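You operate a simulated robot arm through the tools that you are given. There is no shell and no other tool.

The job below is to be done with a simulated robot arm. You get a single attempt, and the scene is never put back.

TASK
Oil the shredder with the orange sheet.
Fine: feed it at AUTO, fingers out of the slot; run REV till the display reads OIL 100 %, then switch OFF.

The check looks at the end state, three seconds after you hand in, the way a careful person would. Anything else that was tipped, shoved, dropped, spilled or broken makes it a failure. Flat cloth is picked up by pressing the open fingertips on it (5 to 10 N) and closing them slowly along it; thin cloth reads only 2 to 8 mm in the jaws.

THE ROBOT
A 6-joint arm with a fingered hand, fixed in place. Base frame: the origin is on the floor under the middle of its stand, x ahead of it, y to its left, z up; the work surface is at about z = 631. Readings come in mm, degrees, newtons and seconds.
With the tool pointing down near the work surface it reaches from about 500 to 960 mm from the base axis. Its first joint turns from -166.0 to 166.0 degrees. Payload 5 kg.
Tool frame: the origin (TCP) lies between the finger pads and is the grasp point; the fingertips stand 43 mm ahead of it; z points along the fingers, y is the line along which they close. The gripper opens to 144 mm; its body begins 50 mm behind the TCP. The gripper is a hand of 5 fingers: y runs from the thumb to the fingers, the wrist lies at [-21, -133, -233] in the tool frame.
Orientation is told as [roll, pitch, yaw] about the base's x, y, z axes, in that order, counted from this pose: with the fingers straight down and the wrist toward the robot, the tool's x, y and z point along [0, 1, 0], [1, 0, 0] and [0, 0, -1] of the base frame.

THE INTERFACE
- The arm moves only by the tool step_arm. Its argument "increments" is text: rows parted by semicolons, each of 6 numbers parted by spaces: the shift along the tool's x, y, z in units of 20 mm (1.0 is 20 mm), then the turn, a rotation vector about the tool's x, y, z in units of 5 degrees (1.0 is 5 degrees). In form: tx ty tz ax ay az; .... A call has 1 to 20 rows; each row shifts and turns the commanded pose from where the row before left it, along the tool's axes as they then stand. A call with a number of a shift or a turn outside -1 to 1 is refused whole. Rows are played at 5 a second. More than 50 mm and 8.6 degrees between two rows, and nothing of the call is played. A pose out of reach is approached as far as the arm can. The call stops where the force on the tool passes 40 N (or 10 N more than at its start, if that is more) or the arm is blocked; 0.2 s more then pass. In this call time passes only in rows, and 0.2 s behind the last. The reply holds the time, the measured pose of the TCP, the force on the tool along the base axes, the opening and the grip force, in the units named above and with some noise, with the torque about the TCP (base axes, N m) and any sound that the robot's microphone picked up, and new pictures: "views" is both (left out), scene, wrist or none.
- Cameras (640 x 400 px; columns grow to the right, rows downward): "scene" is fixed at [402.5, 500.7, 1420.1]; the picture's right is [-0.95, -0.30, 0.00], its down [-0.19, 0.61, -0.77] and it looks along [0.23, -0.74, -0.64] (base axes); focal length 312 px, centre (320, 200). "wrist" rides on the gripper at [86, -108, -168] in the tool frame; the picture's right is [-0.80, 0.28, -0.53], its down [-0.54, -0.73, 0.42] and it looks along [-0.27, 0.63, 0.73] (tool axes); focal length 275 px, centre (320, 200). There is no depth. A picture from a camera that has moved, and an enlarged one, comes with that camera's place and axes in the base frame and with its lens.
- lift_body(by): slides the trunk up (or, below 0, down) by that many mm; the arm rides with it, the base frame stays. It gives what a move gives, with no picture.
- finger_targets(index, middle, ring, little, thumb_bend, thumb_turn): sets how far each is bent, from 0 (flat) to 1 (curled in); at 0.3 the hand is open as for a grip, at 0.7 the pads meet at the TCP. One left out holds its place. A second passes; each finger stops where it meets its share of the squeeze, and holds until it gets a number again. It is the only way to open and close the hand. It gives what a move gives, with no picture; readings hold the bend of each and the force on index, middle, ring, little, thumb and palm. thumb_turn goes from beside the hand (0) to across from the fingers (1), as for a grip.
- zoom(camera, box): a new picture of the part [left, top, right, bottom] of that camera's present view, enlarged. No time passes.
- finish_job(): hands the job in; it is judged then, once.

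Places have to be worked out from the pictures, the camera data and where the tool is seen. Open the gripper and draw the arm clear of the work before you hand the job in, unless the task says otherwise.

The tools are called after ">>>" by a JSON object that holds its "method" and its "body". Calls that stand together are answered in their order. step_arm: Moves the arm, as the interface text tells. Its arguments: {"type":"object","properties":{"increments":{"type":"string"},"views":{"type":"string","enum":["both","scene","wrist","none"]}},"required":["increments"]} The other tools are called the same way: lift_body (by) moves the trunk up or down; finger_targets (index, middle, ring, little, thumb_bend, thumb_turn) moves the fingers one by one; zoom (camera, box) takes an enlarged picture of a part of a camera's view; finish_job () hands the job in.

At the start:

```text
time: 0.0
tcp_pos: [439.0, -439.1, 1004.5]
tcp_rot: [-0.1, -0.1, -0.1]
wrist_force: [-0.9, 0.5, 0.0]
torque: [0.0, 0.04, -0.01]
width: 143.7
grasp_force: 0.2
shape: jaw
bend: [0.3, 0.3, 0.3, 0.3, 0.3, 0.98]
finger forces: [0.0, 0.0, 0.0, 0.1, 0.0, 0.0]
trunk travel left (down, up): [-325.0, 265.0]
```

scene: 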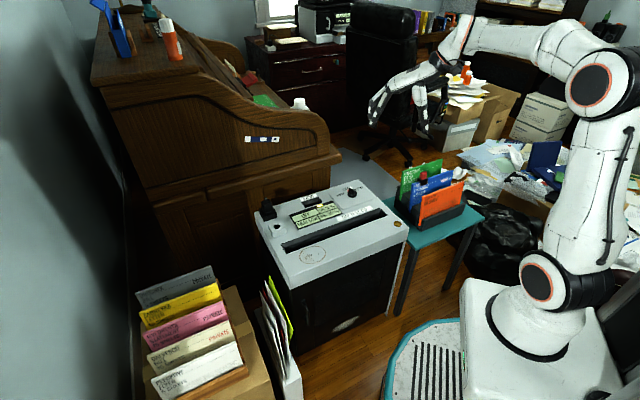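
wrist: 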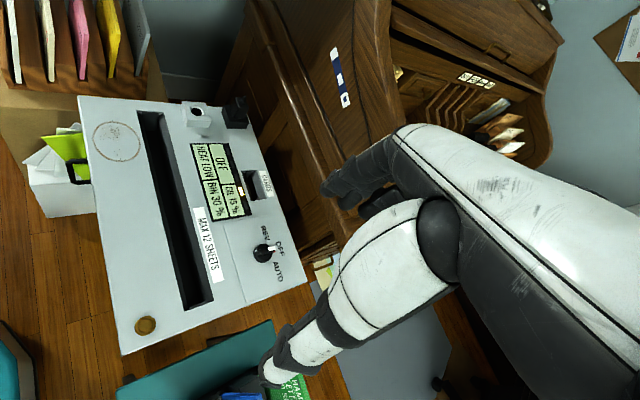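

I start by looking closely at the shredder, its panel and the rack with the coloured sheets before moving anything.

>>> {"method": "zoom", "body": {"camera": "scene", "box": [240, 160, 420, 290]}}

>>> {"method": "zoom", "body": {"camera": "scene", "box": [380, 140, 500, 240]}}

>>> {"method": "zoom", "body": {"camera": "wrist", "box": [70, 80, 310, 360]}}

>>> {"method": "zoom", "body": {"camera": "scene", "box": [120, 250, 310, 400]}}

```text
3.08 times, centred on (330, 225) of scene
camera zoom: at [402.5, 500.7, 1420.1], right [-0.95, -0.3, 0.0], down [-0.19, 0.61, -0.77], along [0.23, -0.74, -0.64], focal length 959 px, centre (289, 123)
```

zoom: 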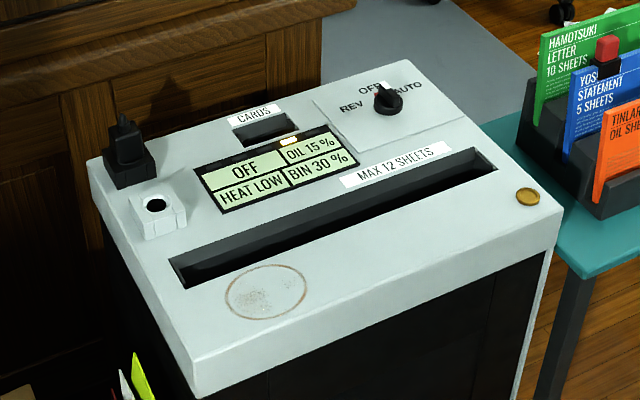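

```text
4.00 times, centred on (440, 190) of scene
camera zoom: at [402.5, 500.7, 1420.1], right [-0.95, -0.3, 0.0], down [-0.19, 0.61, -0.77], along [0.23, -0.74, -0.64], focal length 1246 px, centre (-160, 240)
```

zoom: 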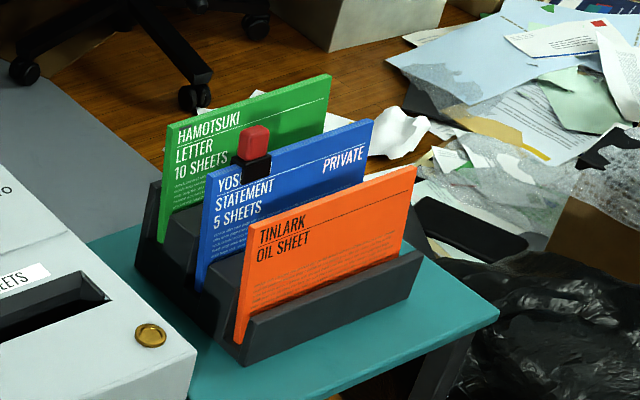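

```text
1.43 times, centred on (190, 220) of wrist
camera zoom: at [330.7, -352.5, 1172.3], right [0.28, -0.8, 0.53], down [-0.73, -0.54, -0.42], along [0.63, -0.27, -0.73], focal length 393 px, centre (506, 171)
```

zoom: 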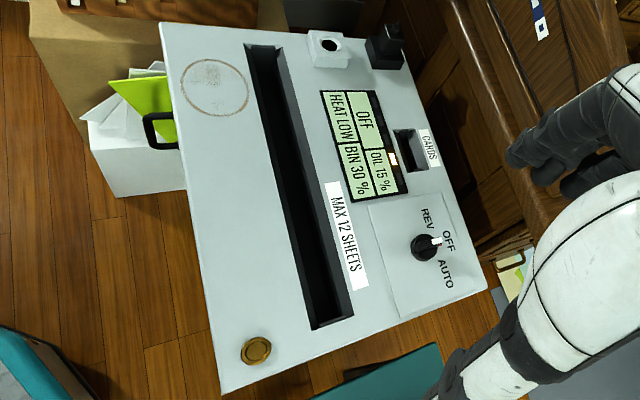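

```text
2.67 times, centred on (215, 325) of scene
camera zoom: at [402.5, 500.7, 1420.1], right [-0.95, -0.3, 0.0], down [-0.19, 0.61, -0.77], along [0.23, -0.74, -0.64], focal length 831 px, centre (600, -133)
```

zoom: 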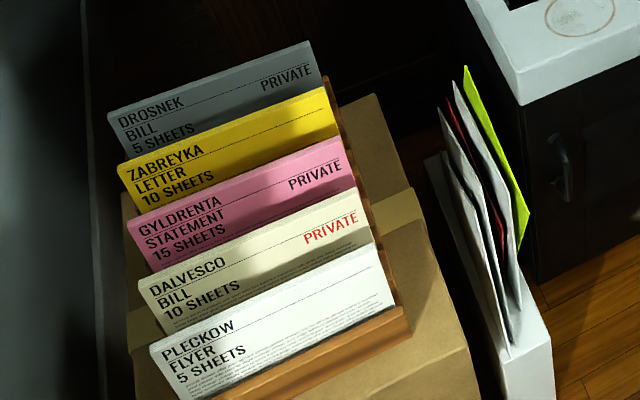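

The orange "TINLARK OIL SHEET" stands in the black rack on the teal table, and the shredder reads OFF / OIL 15 % with the knob pointing at OFF. I zoom in on the knob, the items on the lid and the hand for more detail.

>>> {"method": "zoom", "body": {"camera": "wrist", "box": [220, 190, 320, 290]}}

>>> {"method": "zoom", "body": {"camera": "wrist", "box": [170, 85, 270, 165]}}

>>> {"method": "zoom", "body": {"camera": "scene", "box": [330, 165, 410, 235]}}

>>> {"method": "zoom", "body": {"camera": "scene", "box": [350, 30, 500, 150]}}

```text
4.00 times, centred on (270, 240) of wrist
camera zoom: at [330.7, -352.5, 1172.3], right [0.28, -0.8, 0.53], down [-0.73, -0.54, -0.42], along [0.63, -0.27, -0.73], focal length 1101 px, centre (520, 40)
```

zoom: 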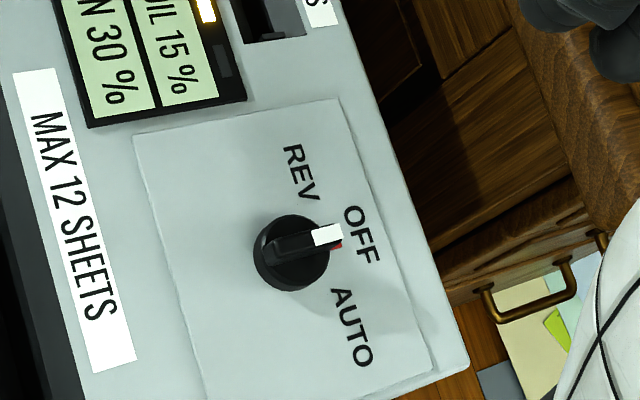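

```text
5.00 times, centred on (220, 125) of wrist
camera zoom: at [330.7, -352.5, 1172.3], right [0.28, -0.8, 0.53], down [-0.73, -0.54, -0.42], along [0.63, -0.27, -0.73], focal length 1376 px, centre (820, 575)
```

zoom: 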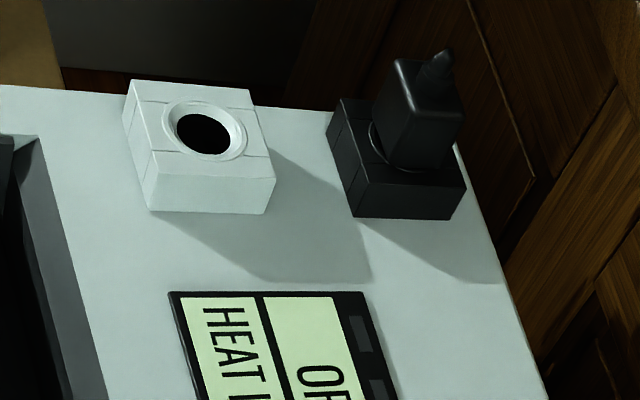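

```text
5.71 times, centred on (370, 200) of scene
camera zoom: at [402.5, 500.7, 1420.1], right [-0.95, -0.3, 0.0], down [-0.19, 0.61, -0.77], along [0.23, -0.74, -0.64], focal length 1780 px, centre (34, 200)
```

zoom: 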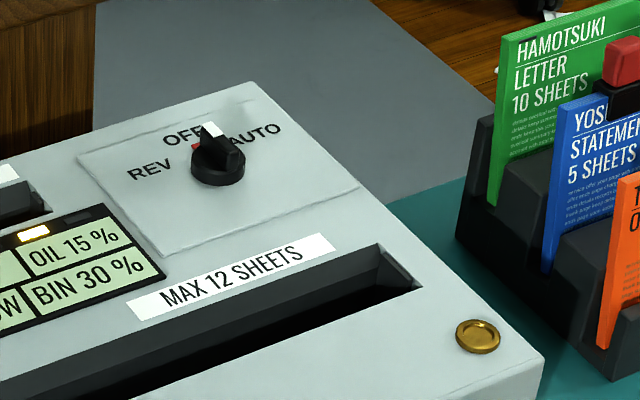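

```text
3.33 times, centred on (425, 90) of scene
camera zoom: at [402.5, 500.7, 1420.1], right [-0.95, -0.3, 0.0], down [-0.19, 0.61, -0.77], along [0.23, -0.74, -0.64], focal length 1038 px, centre (-30, 567)
```

zoom: 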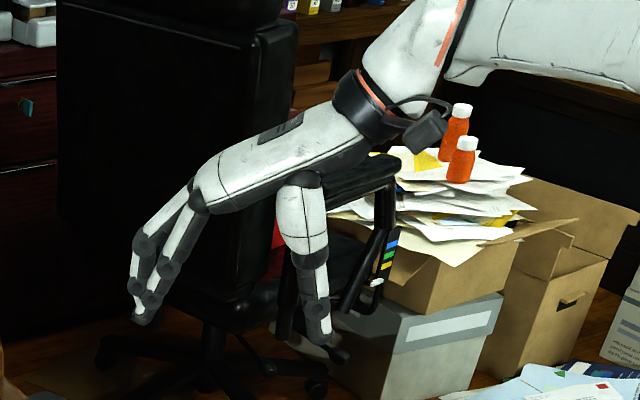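

The knob is a disc with a bar handle pointing at OFF; I put its top at about (571, -467, 659), with the slot running from about (439, -412) to (731, -122) at 45 degrees. I try a pinch in free air to see how the fingers and thumb meet.

>>> {"method": "finger_targets", "body": {"index": 0.65, "middle": 0.65, "ring": 0.65, "little": 0.65, "thumb_bend": 0.65}}

>>> {"method": "zoom", "body": {"camera": "scene", "box": [350, 60, 450, 140]}}

>>> {"method": "zoom", "body": {"camera": "wrist", "box": [240, 110, 480, 400]}}

```text
time: 1.0
tcp_pos: [439.0, -437.9, 1004.9]
tcp_rot: [-0.1, 0.0, 0.1]
wrist_force: [-0.4, -0.1, -0.9]
torque: [-0.02, 0.02, -0.04]
width: 25.3
grasp_force: 0.0
shape: fingers
bend: [0.65, 0.65, 0.65, 0.65, 0.65, 0.98]
finger forces: [0.0, 0.1, 0.0, 0.1, 0.0, 0.1]
trunk travel left (down, up): [-325.0, 265.0]
```

```text
5.00 times, centred on (400, 100) of scene
camera zoom: at [402.5, 500.7, 1420.1], right [-0.95, -0.3, 0.0], down [-0.19, 0.61, -0.77], along [0.23, -0.74, -0.64], focal length 1558 px, centre (-80, 700)
```

zoom: 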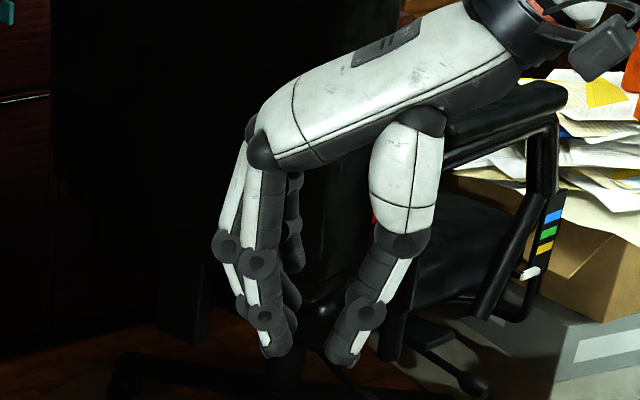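

```text
1.38 times, centred on (360, 255) of wrist
camera zoom: at [330.7, -352.5, 1172.3], right [0.28, -0.8, 0.53], down [-0.73, -0.54, -0.42], along [0.63, -0.27, -0.73], focal length 380 px, centre (265, 124)
```

zoom: 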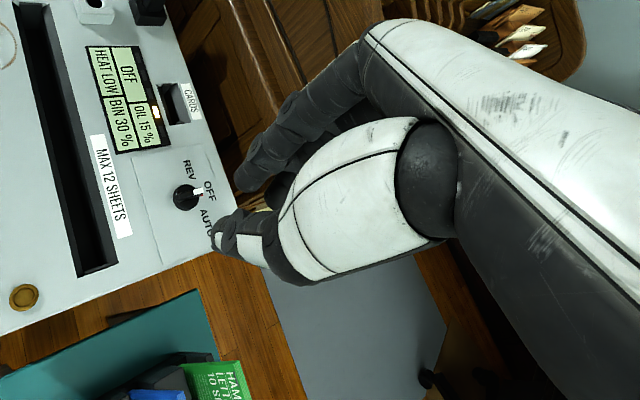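

With a 25 mm gap the fingertips and thumb hang about level, so I could either pinch the knob bar or push it with the thumb tip. I flatten the four fingers and see how far the thumb then stands out below them.

>>> {"method": "finger_targets", "body": {"index": 0.0, "middle": 0.0, "ring": 0.0, "little": 0.0, "thumb_bend": 0.45}}

>>> {"method": "zoom", "body": {"camera": "scene", "box": [350, 60, 450, 140]}}

>>> {"method": "zoom", "body": {"camera": "wrist", "box": [200, 110, 480, 350]}}

```text
time: 2.0
tcp_pos: [439.7, -438.3, 1005.2]
tcp_rot: [0.0, 0.0, 0.0]
wrist_force: [0.1, 0.2, 0.0]
torque: [-0.01, 0.0, -0.02]
width: 183.1
grasp_force: 0.0
shape: fingers
bend: [0.0, 0.0, 0.0, 0.0, 0.45, 0.98]
finger forces: [0.1, 0.0, 0.1, 0.1, 0.0, 0.0]
trunk travel left (down, up): [-325.0, 265.0]
```

```text
5.00 times, centred on (400, 100) of scene
camera zoom: at [402.5, 500.7, 1420.1], right [-0.95, -0.3, 0.0], down [-0.19, 0.61, -0.77], along [0.23, -0.74, -0.64], focal length 1558 px, centre (-80, 700)
```

zoom: 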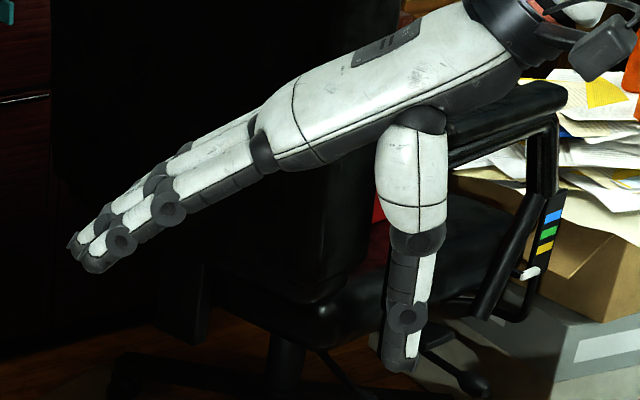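

```text
1.67 times, centred on (340, 230) of wrist
camera zoom: at [330.7, -352.5, 1172.3], right [0.28, -0.8, 0.53], down [-0.73, -0.54, -0.42], along [0.63, -0.27, -0.73], focal length 459 px, centre (287, 150)
```

zoom: 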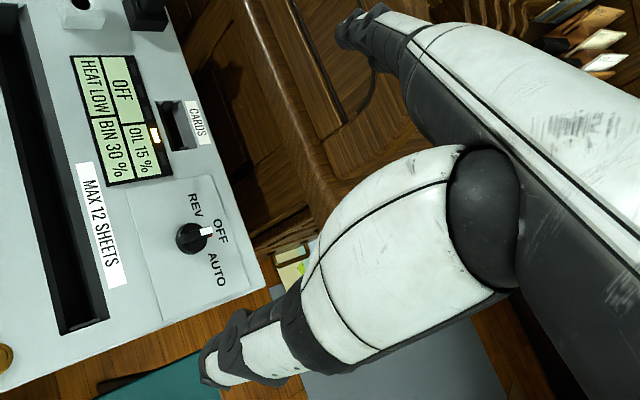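

The thumb tip now hangs at about tool (0, -58, 58), roughly 48 mm lower than the flattened fingers, so it makes a good single pusher for the knob bar. I turn the hand 45 degrees so the fingers will run along the lid, away from the desk.

>>> {"method": "step_arm", "body": {"increments": "0 0 0 0 0 -1; 0 0 0 0 0 -1; 0 0 0 0 0 -1; 0 0 0 0 0 -1; 0 0 0 0 0 -1; 0 0 0 0 0 -1; 0 0 0 0 0 -1; 0 0 0 0 0 -1; 0 0 0 0 0 -1", "views": "both"}}

```text
time: 4.0
tcp_pos: [437.5, -438.9, 1004.4]
tcp_rot: [0.0, 0.0, 45.0]
wrist_force: [-0.4, -0.8, 0.0]
torque: [0.01, 0.03, 0.04]
width: 183.3
grasp_force: 0.1
shape: fingers
bend: [0.0, 0.0, 0.0, 0.0, 0.45, 0.98]
finger forces: [0.0, 0.1, 0.0, 0.0, 0.1, 0.0]
trunk travel left (down, up): [-325.0, 265.0]
camera wrist: at [301.6, -455.2, 1171.8], right [0.76, -0.36, 0.53], down [-0.13, -0.9, -0.42], along [0.63, 0.25, -0.73], focal length 275 px, centre (320, 200)
```

scene: 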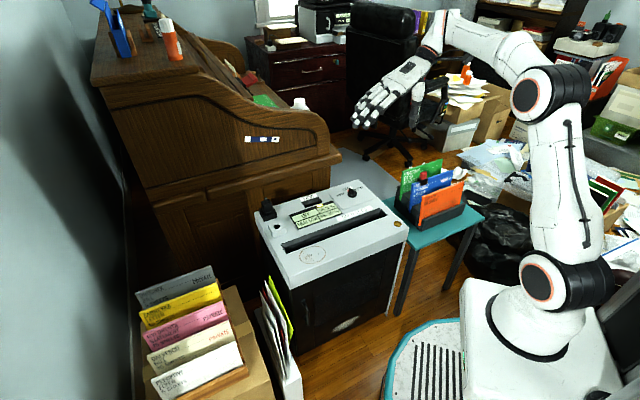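
wrist: 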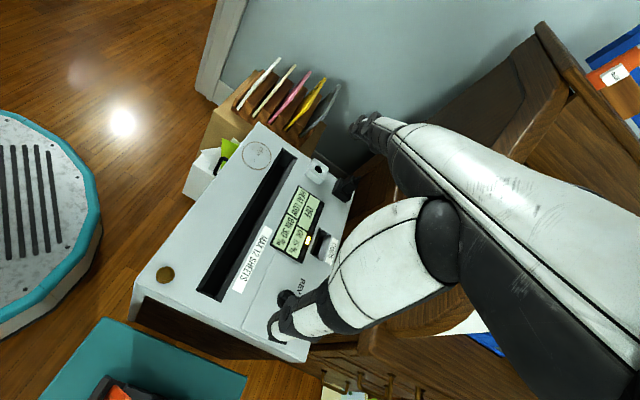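

The turn went well (yaw 45) and the knob is just left of the thumb tip in the wrist view. I now travel down to a hover with the thumb tip about 45 mm above the knob, on the REV side of the pointer.

>>> {"method": "step_arm", "body": {"increments": "-0.505 0.62 0.92 0 0 0; -0.505 0.62 0.92 0 0 0; -0.505 0.62 0.92 0 0 0; -0.505 0.62 0.92 0 0 0; -0.505 0.62 0.92 0 0 0; -0.505 0.62 0.92 0 0 0; -0.505 0.62 0.92 0 0 0; -0.505 0.62 0.92 0 0 0; -0.505 0.62 0.92 0 0 0; -0.505 0.62 0.92 0 0 0; -0.505 0.62 0.92 0 0 0; -0.505 0.62 0.92 0 0 0; -0.505 0.62 0.92 0 0 0", "views": "both"}}

>>> {"method": "zoom", "body": {"camera": "scene", "box": [290, 120, 390, 220]}}

>>> {"method": "zoom", "body": {"camera": "wrist", "box": [220, 230, 360, 340]}}

```text
time: 6.8
tcp_pos: [646.2, -416.5, 764.8]
tcp_rot: [0.1, 0.0, 45.0]
wrist_force: [0.3, 0.4, 0.5]
torque: [-0.03, -0.02, 0.01]
width: 182.9
grasp_force: 0.1
shape: fingers
bend: [0.0, 0.0, 0.0, 0.0, 0.45, 0.98]
finger forces: [0.0, 0.0, 0.0, 0.0, 0.0, 0.0]
trunk travel left (down, up): [-325.0, 265.0]
camera wrist: at [509.0, -432.1, 932.6], right [0.76, -0.36, 0.53], down [-0.13, -0.9, -0.42], along [0.63, 0.25, -0.73], focal length 275 px, centre (320, 200)
```

scene: 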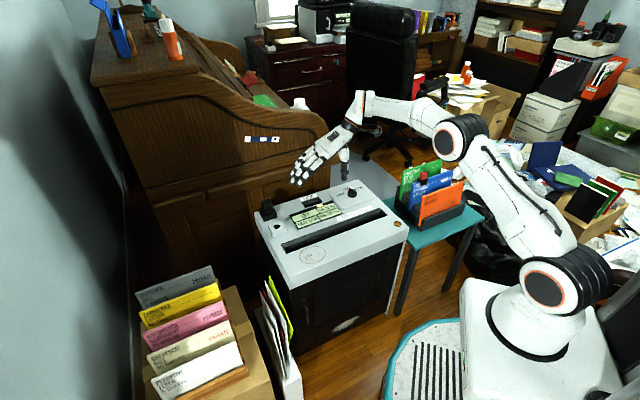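
wrist: 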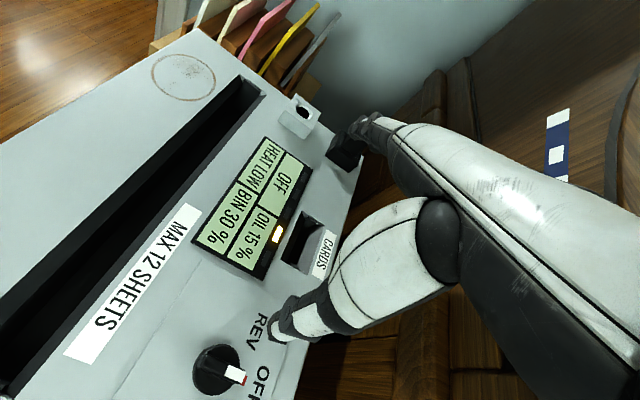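

```text
4.00 times, centred on (340, 170) of scene
camera zoom: at [402.5, 500.7, 1420.1], right [-0.95, -0.3, 0.0], down [-0.19, 0.61, -0.77], along [0.23, -0.74, -0.64], focal length 1246 px, centre (240, 320)
```

zoom: 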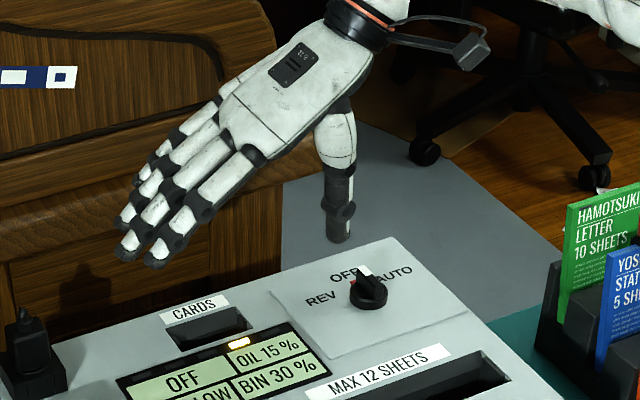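

```text
3.64 times, centred on (290, 285) of wrist
camera zoom: at [509.0, -432.1, 932.6], right [0.76, -0.36, 0.53], down [-0.13, -0.9, -0.42], along [0.63, 0.25, -0.73], focal length 1001 px, centre (429, -109)
```

zoom: 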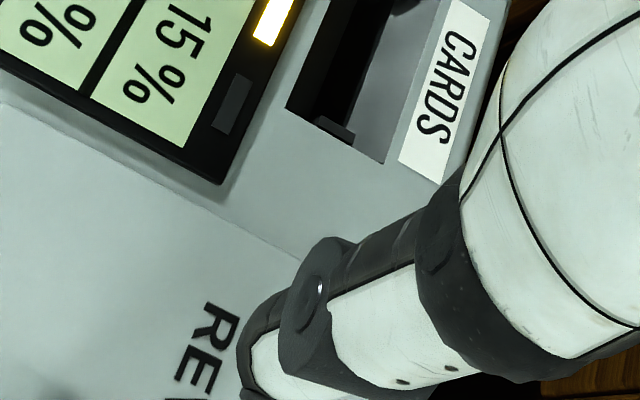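

The knob stays at about (572, -469) by this view too, and the thumb tip is where I predicted. I zoom on the knob to judge how high the disc and the bar are before lowering.

>>> {"method": "zoom", "body": {"camera": "wrist", "box": [170, 320, 290, 400]}}

>>> {"method": "zoom", "body": {"camera": "scene", "box": [332, 178, 372, 208]}}

```text
5.00 times, centred on (230, 360) of wrist
camera zoom: at [509.0, -432.1, 932.6], right [0.76, -0.36, 0.53], down [-0.13, -0.9, -0.42], along [0.63, 0.25, -0.73], focal length 1376 px, centre (770, -600)
```

zoom: 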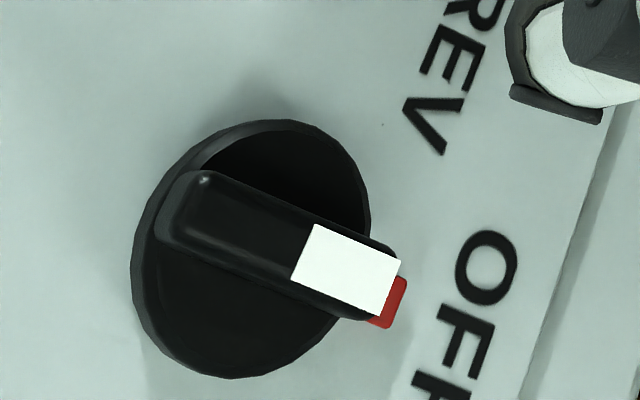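

```text
13.33 times, centred on (352, 193) of scene
camera zoom: at [402.5, 500.7, 1420.1], right [-0.95, -0.3, 0.0], down [-0.19, 0.61, -0.77], along [0.23, -0.74, -0.64], focal length 4154 px, centre (-107, 293)
```

zoom: 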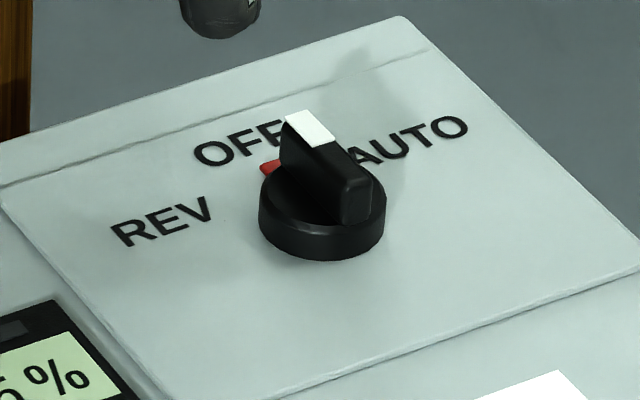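

The disc is about 38 mm wide and 12 mm tall, with a 16 mm bar on top (up to z about 660). I lower the thumb tip to about z 649, just above disc level, beside the pointer on the REV side.

>>> {"method": "step_arm", "body": {"increments": "0 0 0.7 0 0 0; 0 0 0.7 0 0 0; 0 0 0.7 0 0 0; 0 0 0.6 0 0 0", "views": "both"}}

>>> {"method": "zoom", "body": {"camera": "scene", "box": [322, 163, 382, 208]}}

>>> {"method": "zoom", "body": {"camera": "wrist", "box": [170, 270, 310, 380]}}

```text
time: 7.8
tcp_pos: [645.4, -417.5, 710.9]
tcp_rot: [0.0, 0.0, 45.0]
wrist_force: [-0.6, -0.3, -0.3]
torque: [0.01, 0.01, -0.01]
width: 183.2
grasp_force: 0.1
shape: fingers
bend: [0.0, 0.0, 0.0, 0.0, 0.45, 0.98]
finger forces: [0.0, 0.0, 0.0, 0.0, 0.0, 0.1]
trunk travel left (down, up): [-325.0, 265.0]
camera wrist: at [508.6, -433.0, 878.2], right [0.76, -0.36, 0.53], down [-0.13, -0.9, -0.42], along [0.63, 0.25, -0.73], focal length 275 px, centre (320, 200)
```

scene: 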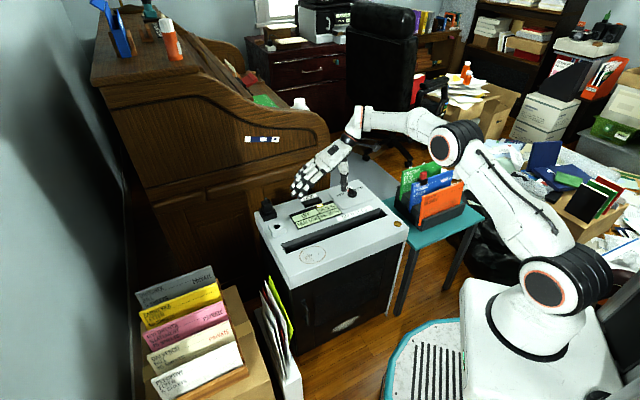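
wrist: 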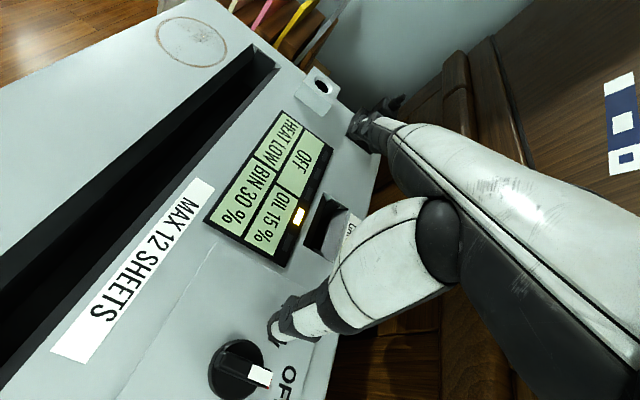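

```text
8.89 times, centred on (352, 186) of scene
camera zoom: at [402.5, 500.7, 1420.1], right [-0.95, -0.3, 0.0], down [-0.19, 0.61, -0.77], along [0.23, -0.74, -0.64], focal length 2769 px, centre (36, 329)
```

zoom: 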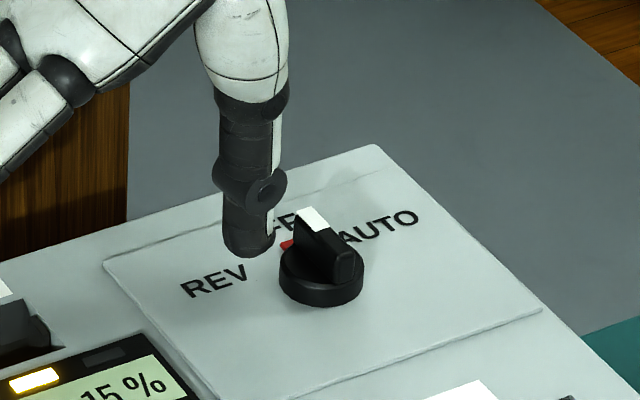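

```text
3.64 times, centred on (240, 325) of wrist
camera zoom: at [508.6, -433.0, 878.2], right [0.76, -0.36, 0.53], down [-0.13, -0.9, -0.42], along [0.63, 0.25, -0.73], focal length 1001 px, centre (611, -254)
```

zoom: 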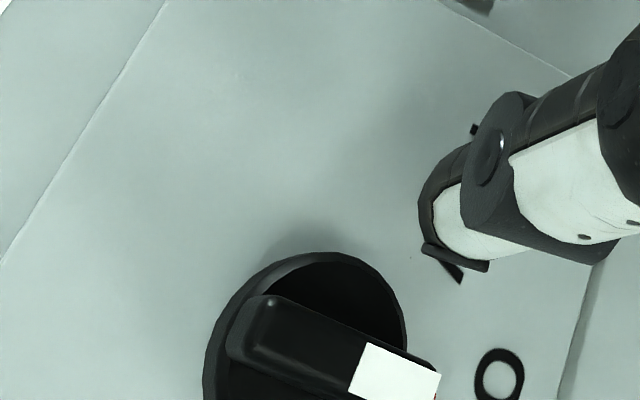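

The thumb tip looks to be at roughly z 653, beside the bar, with no contact force. I lower 4 mm more and slide it toward the pointer until it just reaches the bar.

>>> {"method": "step_arm", "body": {"increments": "0 0 0.2 0 0 0; 0 -0.25 0 0 0 0; 0 -0.25 0 0 0 0; 0 -0.25 0 0 0 0", "views": "none"}}

>>> {"method": "zoom", "body": {"camera": "scene", "box": [322, 163, 382, 208]}}

>>> {"method": "zoom", "body": {"camera": "wrist", "box": [190, 290, 330, 400]}}

```text
time: 8.8
tcp_pos: [633.4, -428.0, 706.8]
tcp_rot: [0.0, 0.0, 45.0]
wrist_force: [-0.2, 0.4, 0.0]
torque: [0.02, -0.05, -0.02]
width: 182.8
grasp_force: 0.0
shape: fingers
bend: [0.0, 0.0, 0.0, 0.0, 0.45, 0.98]
finger forces: [0.0, 0.0, 0.0, 0.0, 0.1, 0.1]
trunk travel left (down, up): [-325.0, 265.0]
```

```text
8.89 times, centred on (352, 186) of scene
camera zoom: at [402.5, 500.7, 1420.1], right [-0.95, -0.3, 0.0], down [-0.19, 0.61, -0.77], along [0.23, -0.74, -0.64], focal length 2769 px, centre (36, 329)
```

zoom: 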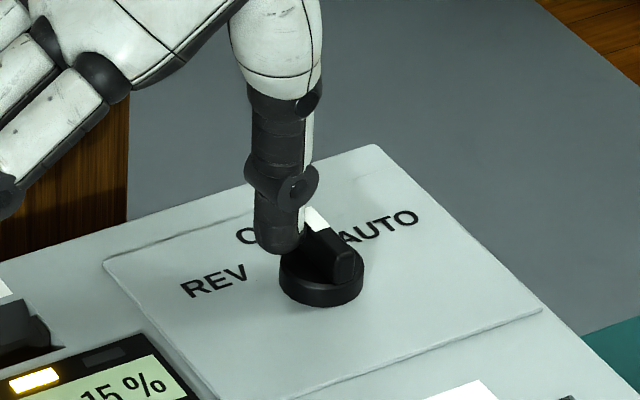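

```text
3.64 times, centred on (260, 345) of wrist
camera zoom: at [496.8, -443.9, 874.9], right [0.76, -0.36, 0.53], down [-0.13, -0.9, -0.42], along [0.63, 0.25, -0.73], focal length 1001 px, centre (538, -327)
```

zoom: 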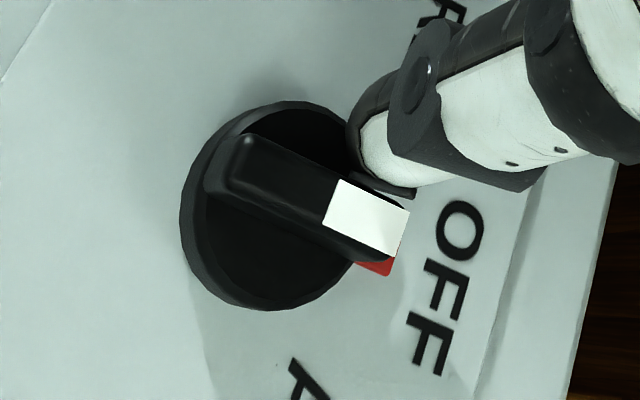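

The thumb is just about touching the bar's pointer on the REV side with no force yet. I push along the arc toward AUTO in small steps.

>>> {"method": "step_arm", "body": {"increments": "-0.13 -0.205 0 0 0 0; -0.13 -0.205 0 0 0 0; -0.03 -0.24 0 0 0 0", "views": "none"}}

>>> {"method": "zoom", "body": {"camera": "scene", "box": [322, 163, 382, 208]}}

>>> {"method": "zoom", "body": {"camera": "wrist", "box": [190, 290, 330, 400]}}

```text
time: 9.6
tcp_pos: [628.6, -442.4, 707.4]
tcp_rot: [0.0, 0.2, 44.9]
wrist_force: [0.5, 0.4, -0.3]
torque: [0.03, 0.02, 0.02]
width: 183.3
grasp_force: 0.0
shape: fingers
bend: [0.0, 0.0, 0.0, 0.0, 0.45, 0.98]
finger forces: [0.0, 0.0, 0.0, 0.0, 0.0, 0.0]
trunk travel left (down, up): [-325.0, 265.0]
```

```text
8.89 times, centred on (352, 186) of scene
camera zoom: at [402.5, 500.7, 1420.1], right [-0.95, -0.3, 0.0], down [-0.19, 0.61, -0.77], along [0.23, -0.74, -0.64], focal length 2769 px, centre (36, 329)
```

zoom: 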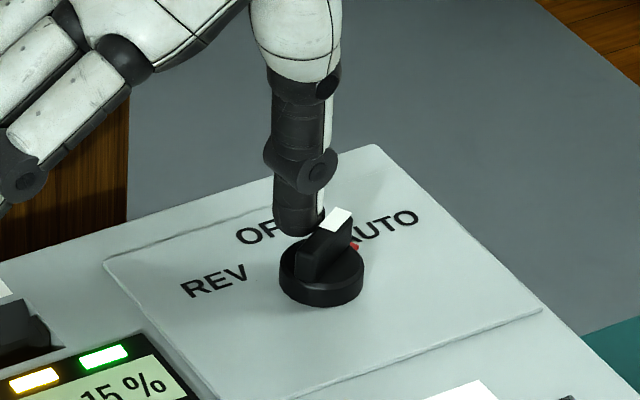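

```text
3.64 times, centred on (260, 345) of wrist
camera zoom: at [491.6, -457.9, 875.6], right [0.76, -0.36, 0.53], down [-0.13, -0.9, -0.42], along [0.63, 0.25, -0.73], focal length 1001 px, centre (538, -327)
```

zoom: 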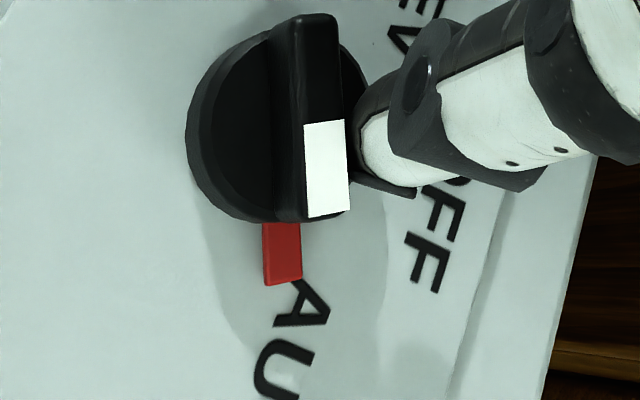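

The knob has snapped over toward AUTO and a green lamp has lit beside the amber one; no force remains. I look at the display to confirm the mode.

>>> {"method": "zoom", "body": {"camera": "scene", "box": [280, 190, 350, 240]}}

>>> {"method": "zoom", "body": {"camera": "wrist", "box": [180, 120, 380, 280]}}

>>> {"method": "zoom", "body": {"camera": "wrist", "box": [200, 280, 340, 400]}}

```text
8.00 times, centred on (315, 215) of scene
camera zoom: at [402.5, 500.7, 1420.1], right [-0.95, -0.3, 0.0], down [-0.19, 0.61, -0.77], along [0.23, -0.74, -0.64], focal length 2492 px, centre (360, 80)
```

zoom: 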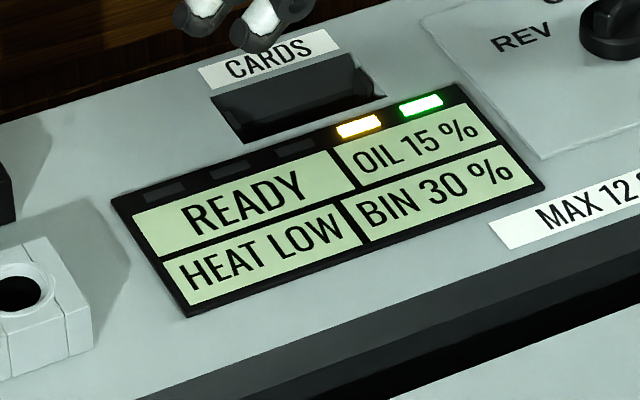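

```text
2.50 times, centred on (280, 200) of wrist
camera zoom: at [491.6, -457.9, 875.6], right [0.76, -0.36, 0.53], down [-0.13, -0.9, -0.42], along [0.63, 0.25, -0.73], focal length 688 px, centre (420, 200)
```

zoom: 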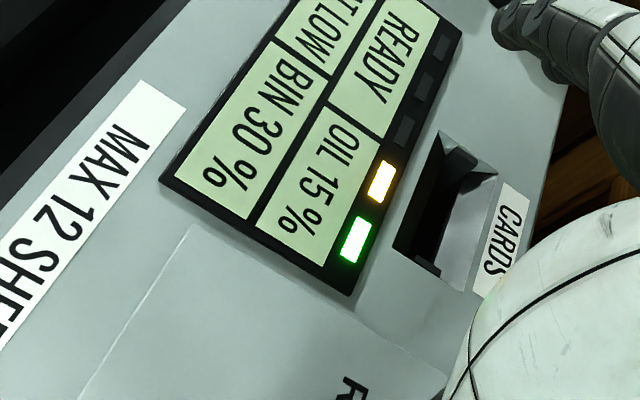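

```text
3.33 times, centred on (270, 340) of wrist
camera zoom: at [491.6, -457.9, 875.6], right [0.76, -0.36, 0.53], down [-0.13, -0.9, -0.42], along [0.63, 0.25, -0.73], focal length 918 px, centre (487, -267)
```

zoom: 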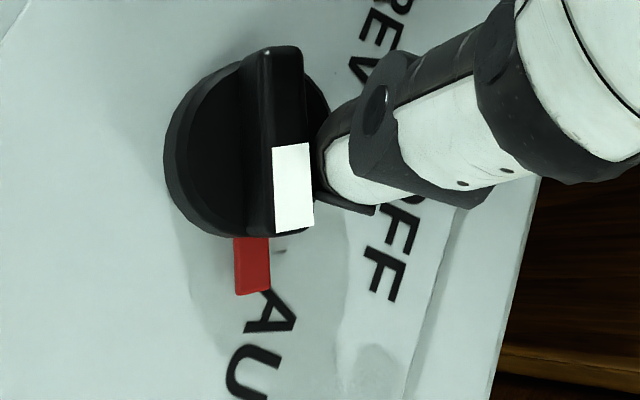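

The display reads READY with the knob at AUTO, so the shredder is armed. I back the thumb off the bar (away in +x), then raise the hand well clear.

>>> {"method": "step_arm", "body": {"increments": "-0.4 0.4 0 0 0 0; 0 0 -0.6 0 0 0; 0 0 -1 0 0 0; 0 0 -1 0 0 0; 0 0 -1 0 0 0; 0 0 -1 0 0 0; 0 0 -1 0 0 0; 0 0 -1 0 0 0; 0 0 -1 0 0 0; 0 0 -1 0 0 0; 0 0 -1 0 0 0; 0 0 -1 0 0 0; 0 0 -1 0 0 0", "views": "wrist"}}

>>> {"method": "step_arm", "body": {"increments": "0.972 -0.842 0 0 0 0; 0.972 -0.842 0 0 0 0; 0.972 -0.842 0 0 0 0; 0.972 -0.842 0 0 0 0; 0.972 -0.842 0 0 0 0; 0.972 -0.842 0 0 0 0; 0.972 -0.842 0 0 0 0; 0.972 -0.842 0 0 0 0; 0.972 -0.842 0 0 0 0; 0.972 -0.842 0 0 0 0; 0.972 -0.842 0 0 0 0; 0.972 -0.842 0 0 0 0", "views": "both"}}

```text
time: 12.4
tcp_pos: [631.5, -424.9, 930.3]
tcp_rot: [0.0, 0.0, 44.9]
wrist_force: [0.6, 0.0, -0.9]
torque: [0.01, 0.03, 0.01]
width: 183.0
grasp_force: 0.2
shape: fingers
bend: [0.0, 0.0, 0.0, 0.0, 0.45, 0.98]
finger forces: [0.0, 0.0, 0.1, 0.1, 0.0, 0.0]
out of reach, approached as far as the arm can: row 10, 11, 12, 13
trunk travel left (down, up): [-325.0, 265.0]
camera wrist: at [494.2, -440.9, 1099.2], right [0.76, -0.36, 0.53], down [-0.13, -0.9, -0.42], along [0.63, 0.25, -0.73], focal length 275 px, centre (320, 200)
```

wrist: 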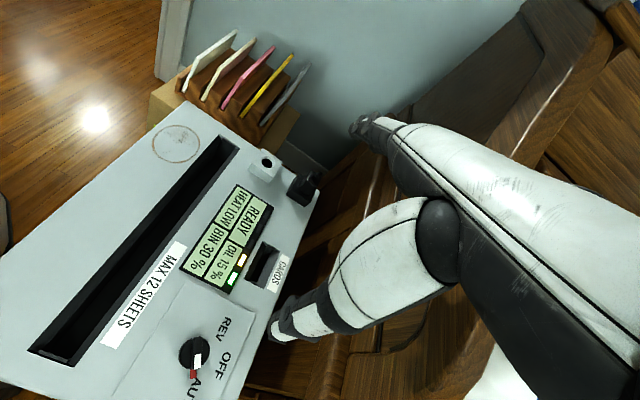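

```text
time: 15.0
tcp_pos: [512.1, -493.4, 972.9]
tcp_rot: [0.2, 0.0, 45.1]
wrist_force: [-0.1, -0.5, -0.3]
torque: [-0.01, 0.0, 0.01]
width: 183.4
grasp_force: 0.1
shape: fingers
bend: [0.0, 0.0, 0.0, 0.0, 0.45, 0.98]
finger forces: [0.0, 0.0, 0.0, 0.0, 0.0, 0.1]
out of reach, approached as far as the arm can: row 1, 2, 3, 4, 5, 6, 7, 8, 9, 10, 11, 12
trunk travel left (down, up): [-325.0, 265.0]
camera wrist: at [374.0, -509.3, 1139.7], right [0.77, -0.36, 0.53], down [-0.13, -0.9, -0.42], along [0.63, 0.26, -0.73], focal length 275 px, centre (320, 200)
```

scene: 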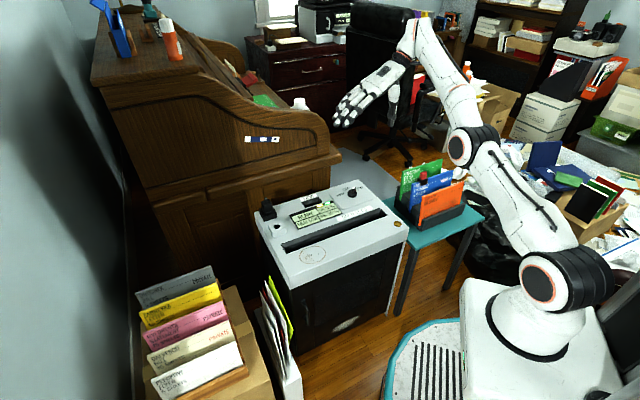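
wrist: 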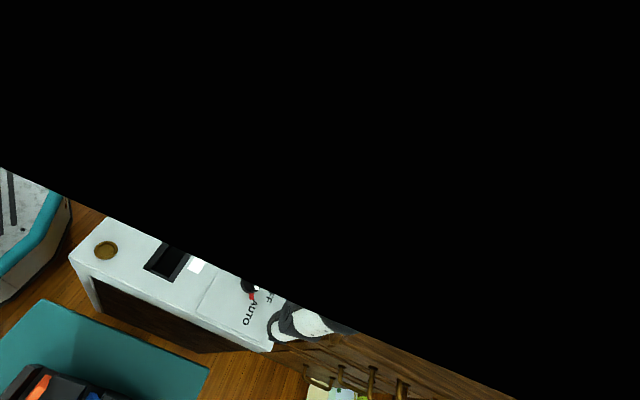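

The high corner with yaw 45 was out of reach, so the arm stopped short at (512, -493, 973); nothing was touched. I turn the hand back toward yaw 0, where it reaches easily, and see where the pose ends up.

>>> {"method": "step_arm", "body": {"increments": "0 0 0 0 0 1; 0 0 0 0 0 1; 0 0 0 0 0 1; 0 0 0 0 0 1; 0 0 0 0 0 1; 0 0 0 0 0 1; 0 0 0 0 0 1; 0 0 0 0 0 1; 0 0 0 0 0 1", "views": "both"}}

```text
time: 17.0
tcp_pos: [556.0, -567.4, 1008.3]
tcp_rot: [0.1, 0.1, -0.1]
wrist_force: [0.0, -0.3, -1.1]
torque: [-0.04, 0.01, 0.05]
width: 183.5
grasp_force: 0.0
shape: fingers
bend: [0.0, 0.0, 0.0, 0.0, 0.45, 0.98]
finger forces: [0.0, 0.0, 0.0, 0.0, 0.0, 0.0]
out of reach, approached as far as the arm can: row 1, 2, 3, 4, 5, 6, 7, 8, 9
trunk travel left (down, up): [-325.0, 265.0]
camera wrist: at [449.0, -481.4, 1176.5], right [0.28, -0.8, 0.53], down [-0.73, -0.54, -0.42], along [0.62, -0.27, -0.73], focal length 275 px, centre (320, 200)
```

scene: 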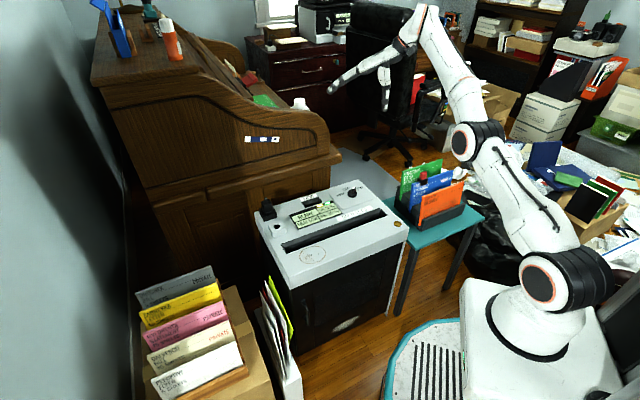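
wrist: 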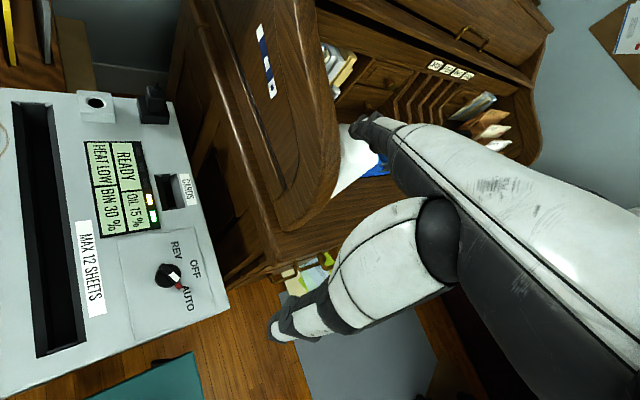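

The pose drifted outward while still reported out of reach, so the commanded pose is probably too close to the base at this height. I step the command outward (+x) to bring it back within reach.

>>> {"method": "step_arm", "body": {"increments": "0 1 0 0 0 0; 0 1 0 0 0 0; 0 1 0 0 0 0; 0 1 0 0 0 0; 0 1 0 0 0 0", "views": "scene"}}

```text
time: 18.2
tcp_pos: [631.9, -531.4, 986.6]
tcp_rot: [0.1, 0.1, -0.1]
wrist_force: [0.6, -0.4, 0.2]
torque: [0.04, 0.0, 0.0]
width: 183.2
grasp_force: 0.0
shape: fingers
bend: [0.0, 0.0, 0.0, 0.0, 0.45, 0.98]
finger forces: [0.0, 0.0, 0.1, 0.0, 0.0, 0.1]
out of reach, approached as far as the arm can: row 1, 2, 3, 4, 5
trunk travel left (down, up): [-325.0, 265.0]
```

scene: 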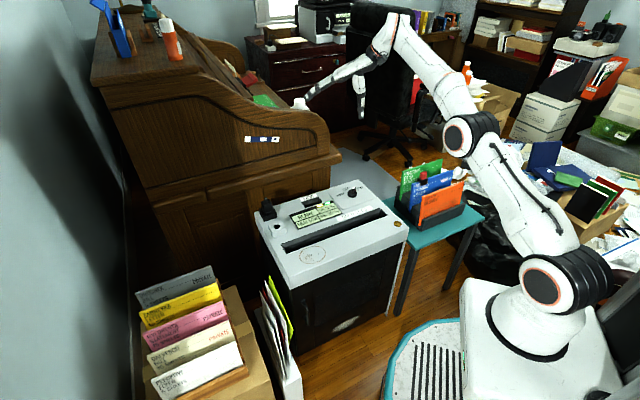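

The arm looks almost fully stretched, so the high hover is what runs out of reach. I bring the command downward to bend the elbow again; the hand is above the lid's back edge with nothing just below it.

>>> {"method": "step_arm", "body": {"increments": "0 0 1 0 0 0; 0 0 1 0 0 0; 0 0 1 0 0 0", "views": "scene"}}

```text
time: 19.0
tcp_pos: [627.8, -532.9, 935.5]
tcp_rot: [-0.3, -0.4, -0.2]
wrist_force: [-16.4, 1.3, 21.5]
torque: [-0.25, -3.34, -0.02]
width: 183.9
grasp_force: 11.7
shape: fingers
bend: [0.0, 0.0, 0.0, 0.0, 0.45, 0.98]
finger forces: [1.1, 22.4, 0.0, 0.0, 0.0, 0.1]
trunk travel left (down, up): [-325.0, 265.0]
```

scene: 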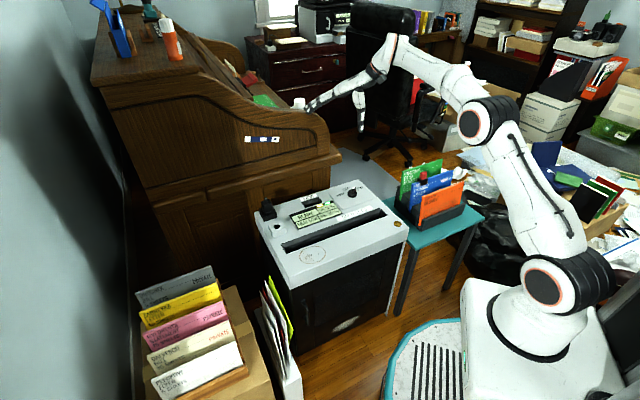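

The flat fingers came down on the roll-top desk's edge (middle finger 22 N), so I back straight off, up and toward the robot.

>>> {"method": "step_arm", "body": {"increments": "0 -0.6 -0.8 0 0 0; 0 -1 -0.3 0 0 0; 0 -1 0 0 0 0; 0 -1 0 0 0 0", "views": "both"}}

>>> {"method": "zoom", "body": {"camera": "scene", "box": [230, 60, 390, 170]}}

```text
time: 20.0
tcp_pos: [559.0, -529.0, 949.9]
tcp_rot: [0.0, 0.1, 0.1]
wrist_force: [0.1, 0.0, -0.7]
torque: [0.01, 0.05, -0.03]
width: 183.5
grasp_force: 0.2
shape: fingers
bend: [0.0, 0.0, 0.0, 0.0, 0.45, 0.98]
finger forces: [0.0, 0.0, 0.0, 0.0, 0.0, 0.0]
trunk travel left (down, up): [-325.0, 265.0]
camera wrist: at [450.7, -443.3, 1117.4], right [0.28, -0.8, 0.53], down [-0.73, -0.54, -0.42], along [0.63, -0.27, -0.73], focal length 275 px, centre (320, 200)
```

scene: 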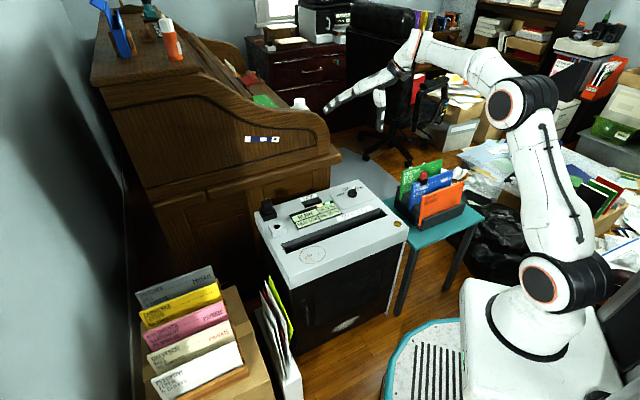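
wrist: 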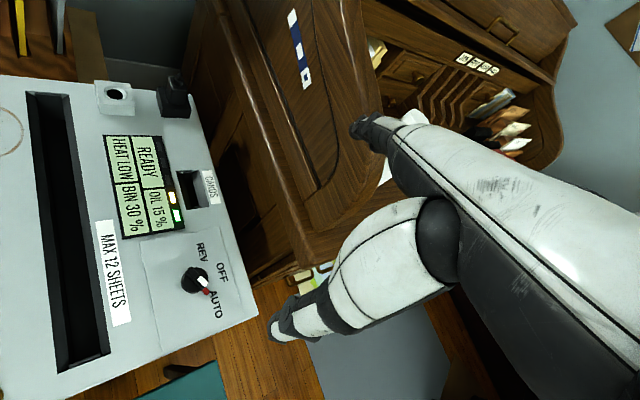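

```text
3.64 times, centred on (310, 115) of scene
camera zoom: at [402.5, 500.7, 1420.1], right [-0.95, -0.3, 0.0], down [-0.19, 0.61, -0.77], along [0.23, -0.74, -0.64], focal length 1133 px, centre (356, 509)
```

zoom: 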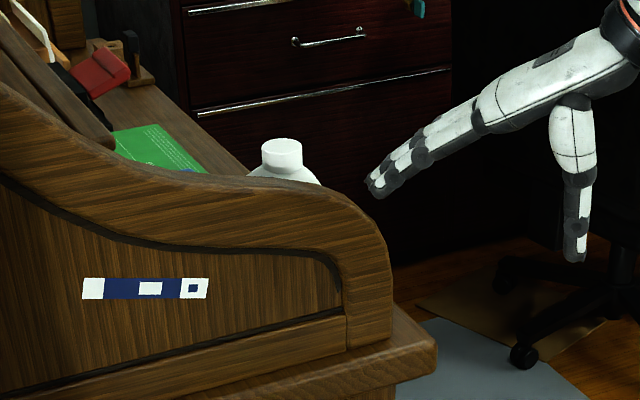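

The bottle and other things on the desk are undisturbed, and the arm moves freely again. I now go to a hover above the rack at about (330, -430, 930), keeping high enough to clear the folders.

>>> {"method": "step_arm", "body": {"increments": "0.4125 -0.954 0.08 0 0 0; 0.4125 -0.954 0.08 0 0 0; 0.4125 -0.954 0.08 0 0 0; 0.4125 -0.954 0.08 0 0 0; 0.4125 -0.954 0.08 0 0 0; 0.4125 -0.954 0.08 0 0 0; 0.4125 -0.954 0.08 0 0 0; 0.4125 -0.954 0.08 0 0 0; 0.4125 -0.954 0.08 0 0 0; 0.4125 -0.954 0.08 0 0 0; 0.4125 -0.954 0.08 0 0 0; 0.4125 -0.954 0.08 0 0 0", "views": "both"}}

```text
time: 22.6
tcp_pos: [328.4, -431.2, 930.0]
tcp_rot: [0.0, 0.0, -0.1]
wrist_force: [-0.7, -0.1, -0.2]
torque: [0.03, -0.01, 0.03]
width: 183.3
grasp_force: 0.1
shape: fingers
bend: [0.0, 0.0, 0.0, 0.0, 0.45, 0.98]
finger forces: [0.0, 0.0, 0.0, 0.1, 0.0, 0.0]
trunk travel left (down, up): [-325.0, 265.0]
camera wrist: at [220.3, -344.5, 1097.0], right [0.28, -0.8, 0.53], down [-0.73, -0.54, -0.42], along [0.63, -0.27, -0.73], focal length 275 px, centre (320, 200)
```

scene: 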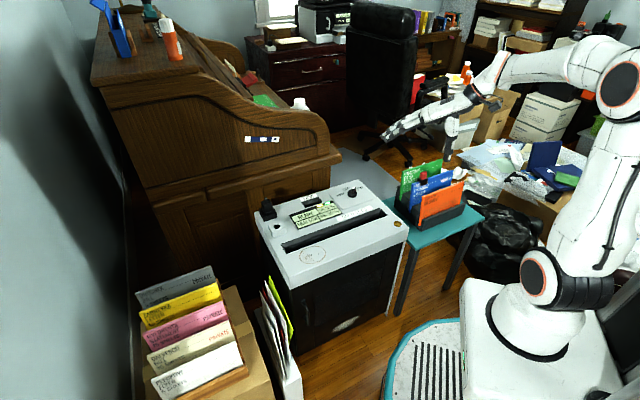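
wrist: 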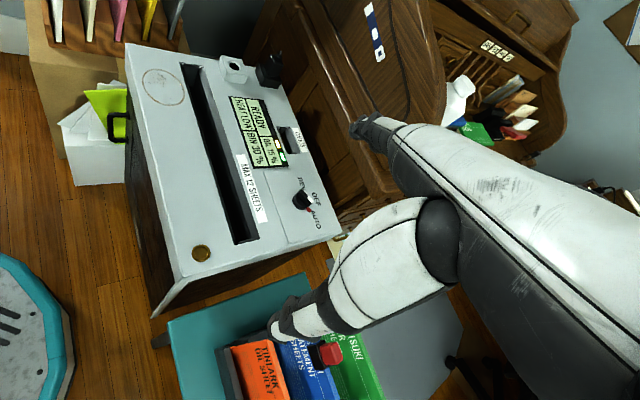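

Now the rack shows from above at the bottom of the wrist view. I zoom in to triangulate the orange sheet against the scene view.

>>> {"method": "zoom", "body": {"camera": "wrist", "box": [200, 290, 400, 400]}}

>>> {"method": "zoom", "body": {"camera": "scene", "box": [390, 150, 480, 240]}}

```text
3.20 times, centred on (300, 345) of wrist
camera zoom: at [220.3, -344.5, 1097.0], right [0.28, -0.8, 0.53], down [-0.73, -0.54, -0.42], along [0.63, -0.27, -0.73], focal length 881 px, centre (384, -264)
```

zoom: 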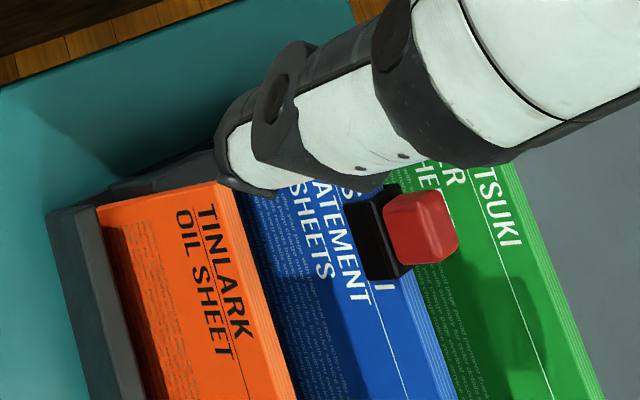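

```text
4.44 times, centred on (435, 195) of scene
camera zoom: at [402.5, 500.7, 1420.1], right [-0.95, -0.3, 0.0], down [-0.19, 0.61, -0.77], along [0.23, -0.74, -0.64], focal length 1385 px, centre (-191, 222)
```

zoom: 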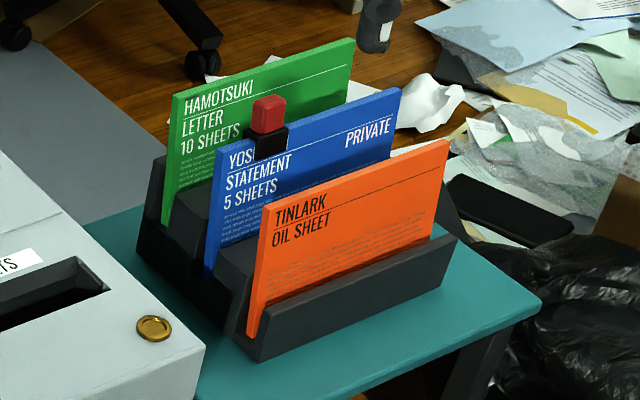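

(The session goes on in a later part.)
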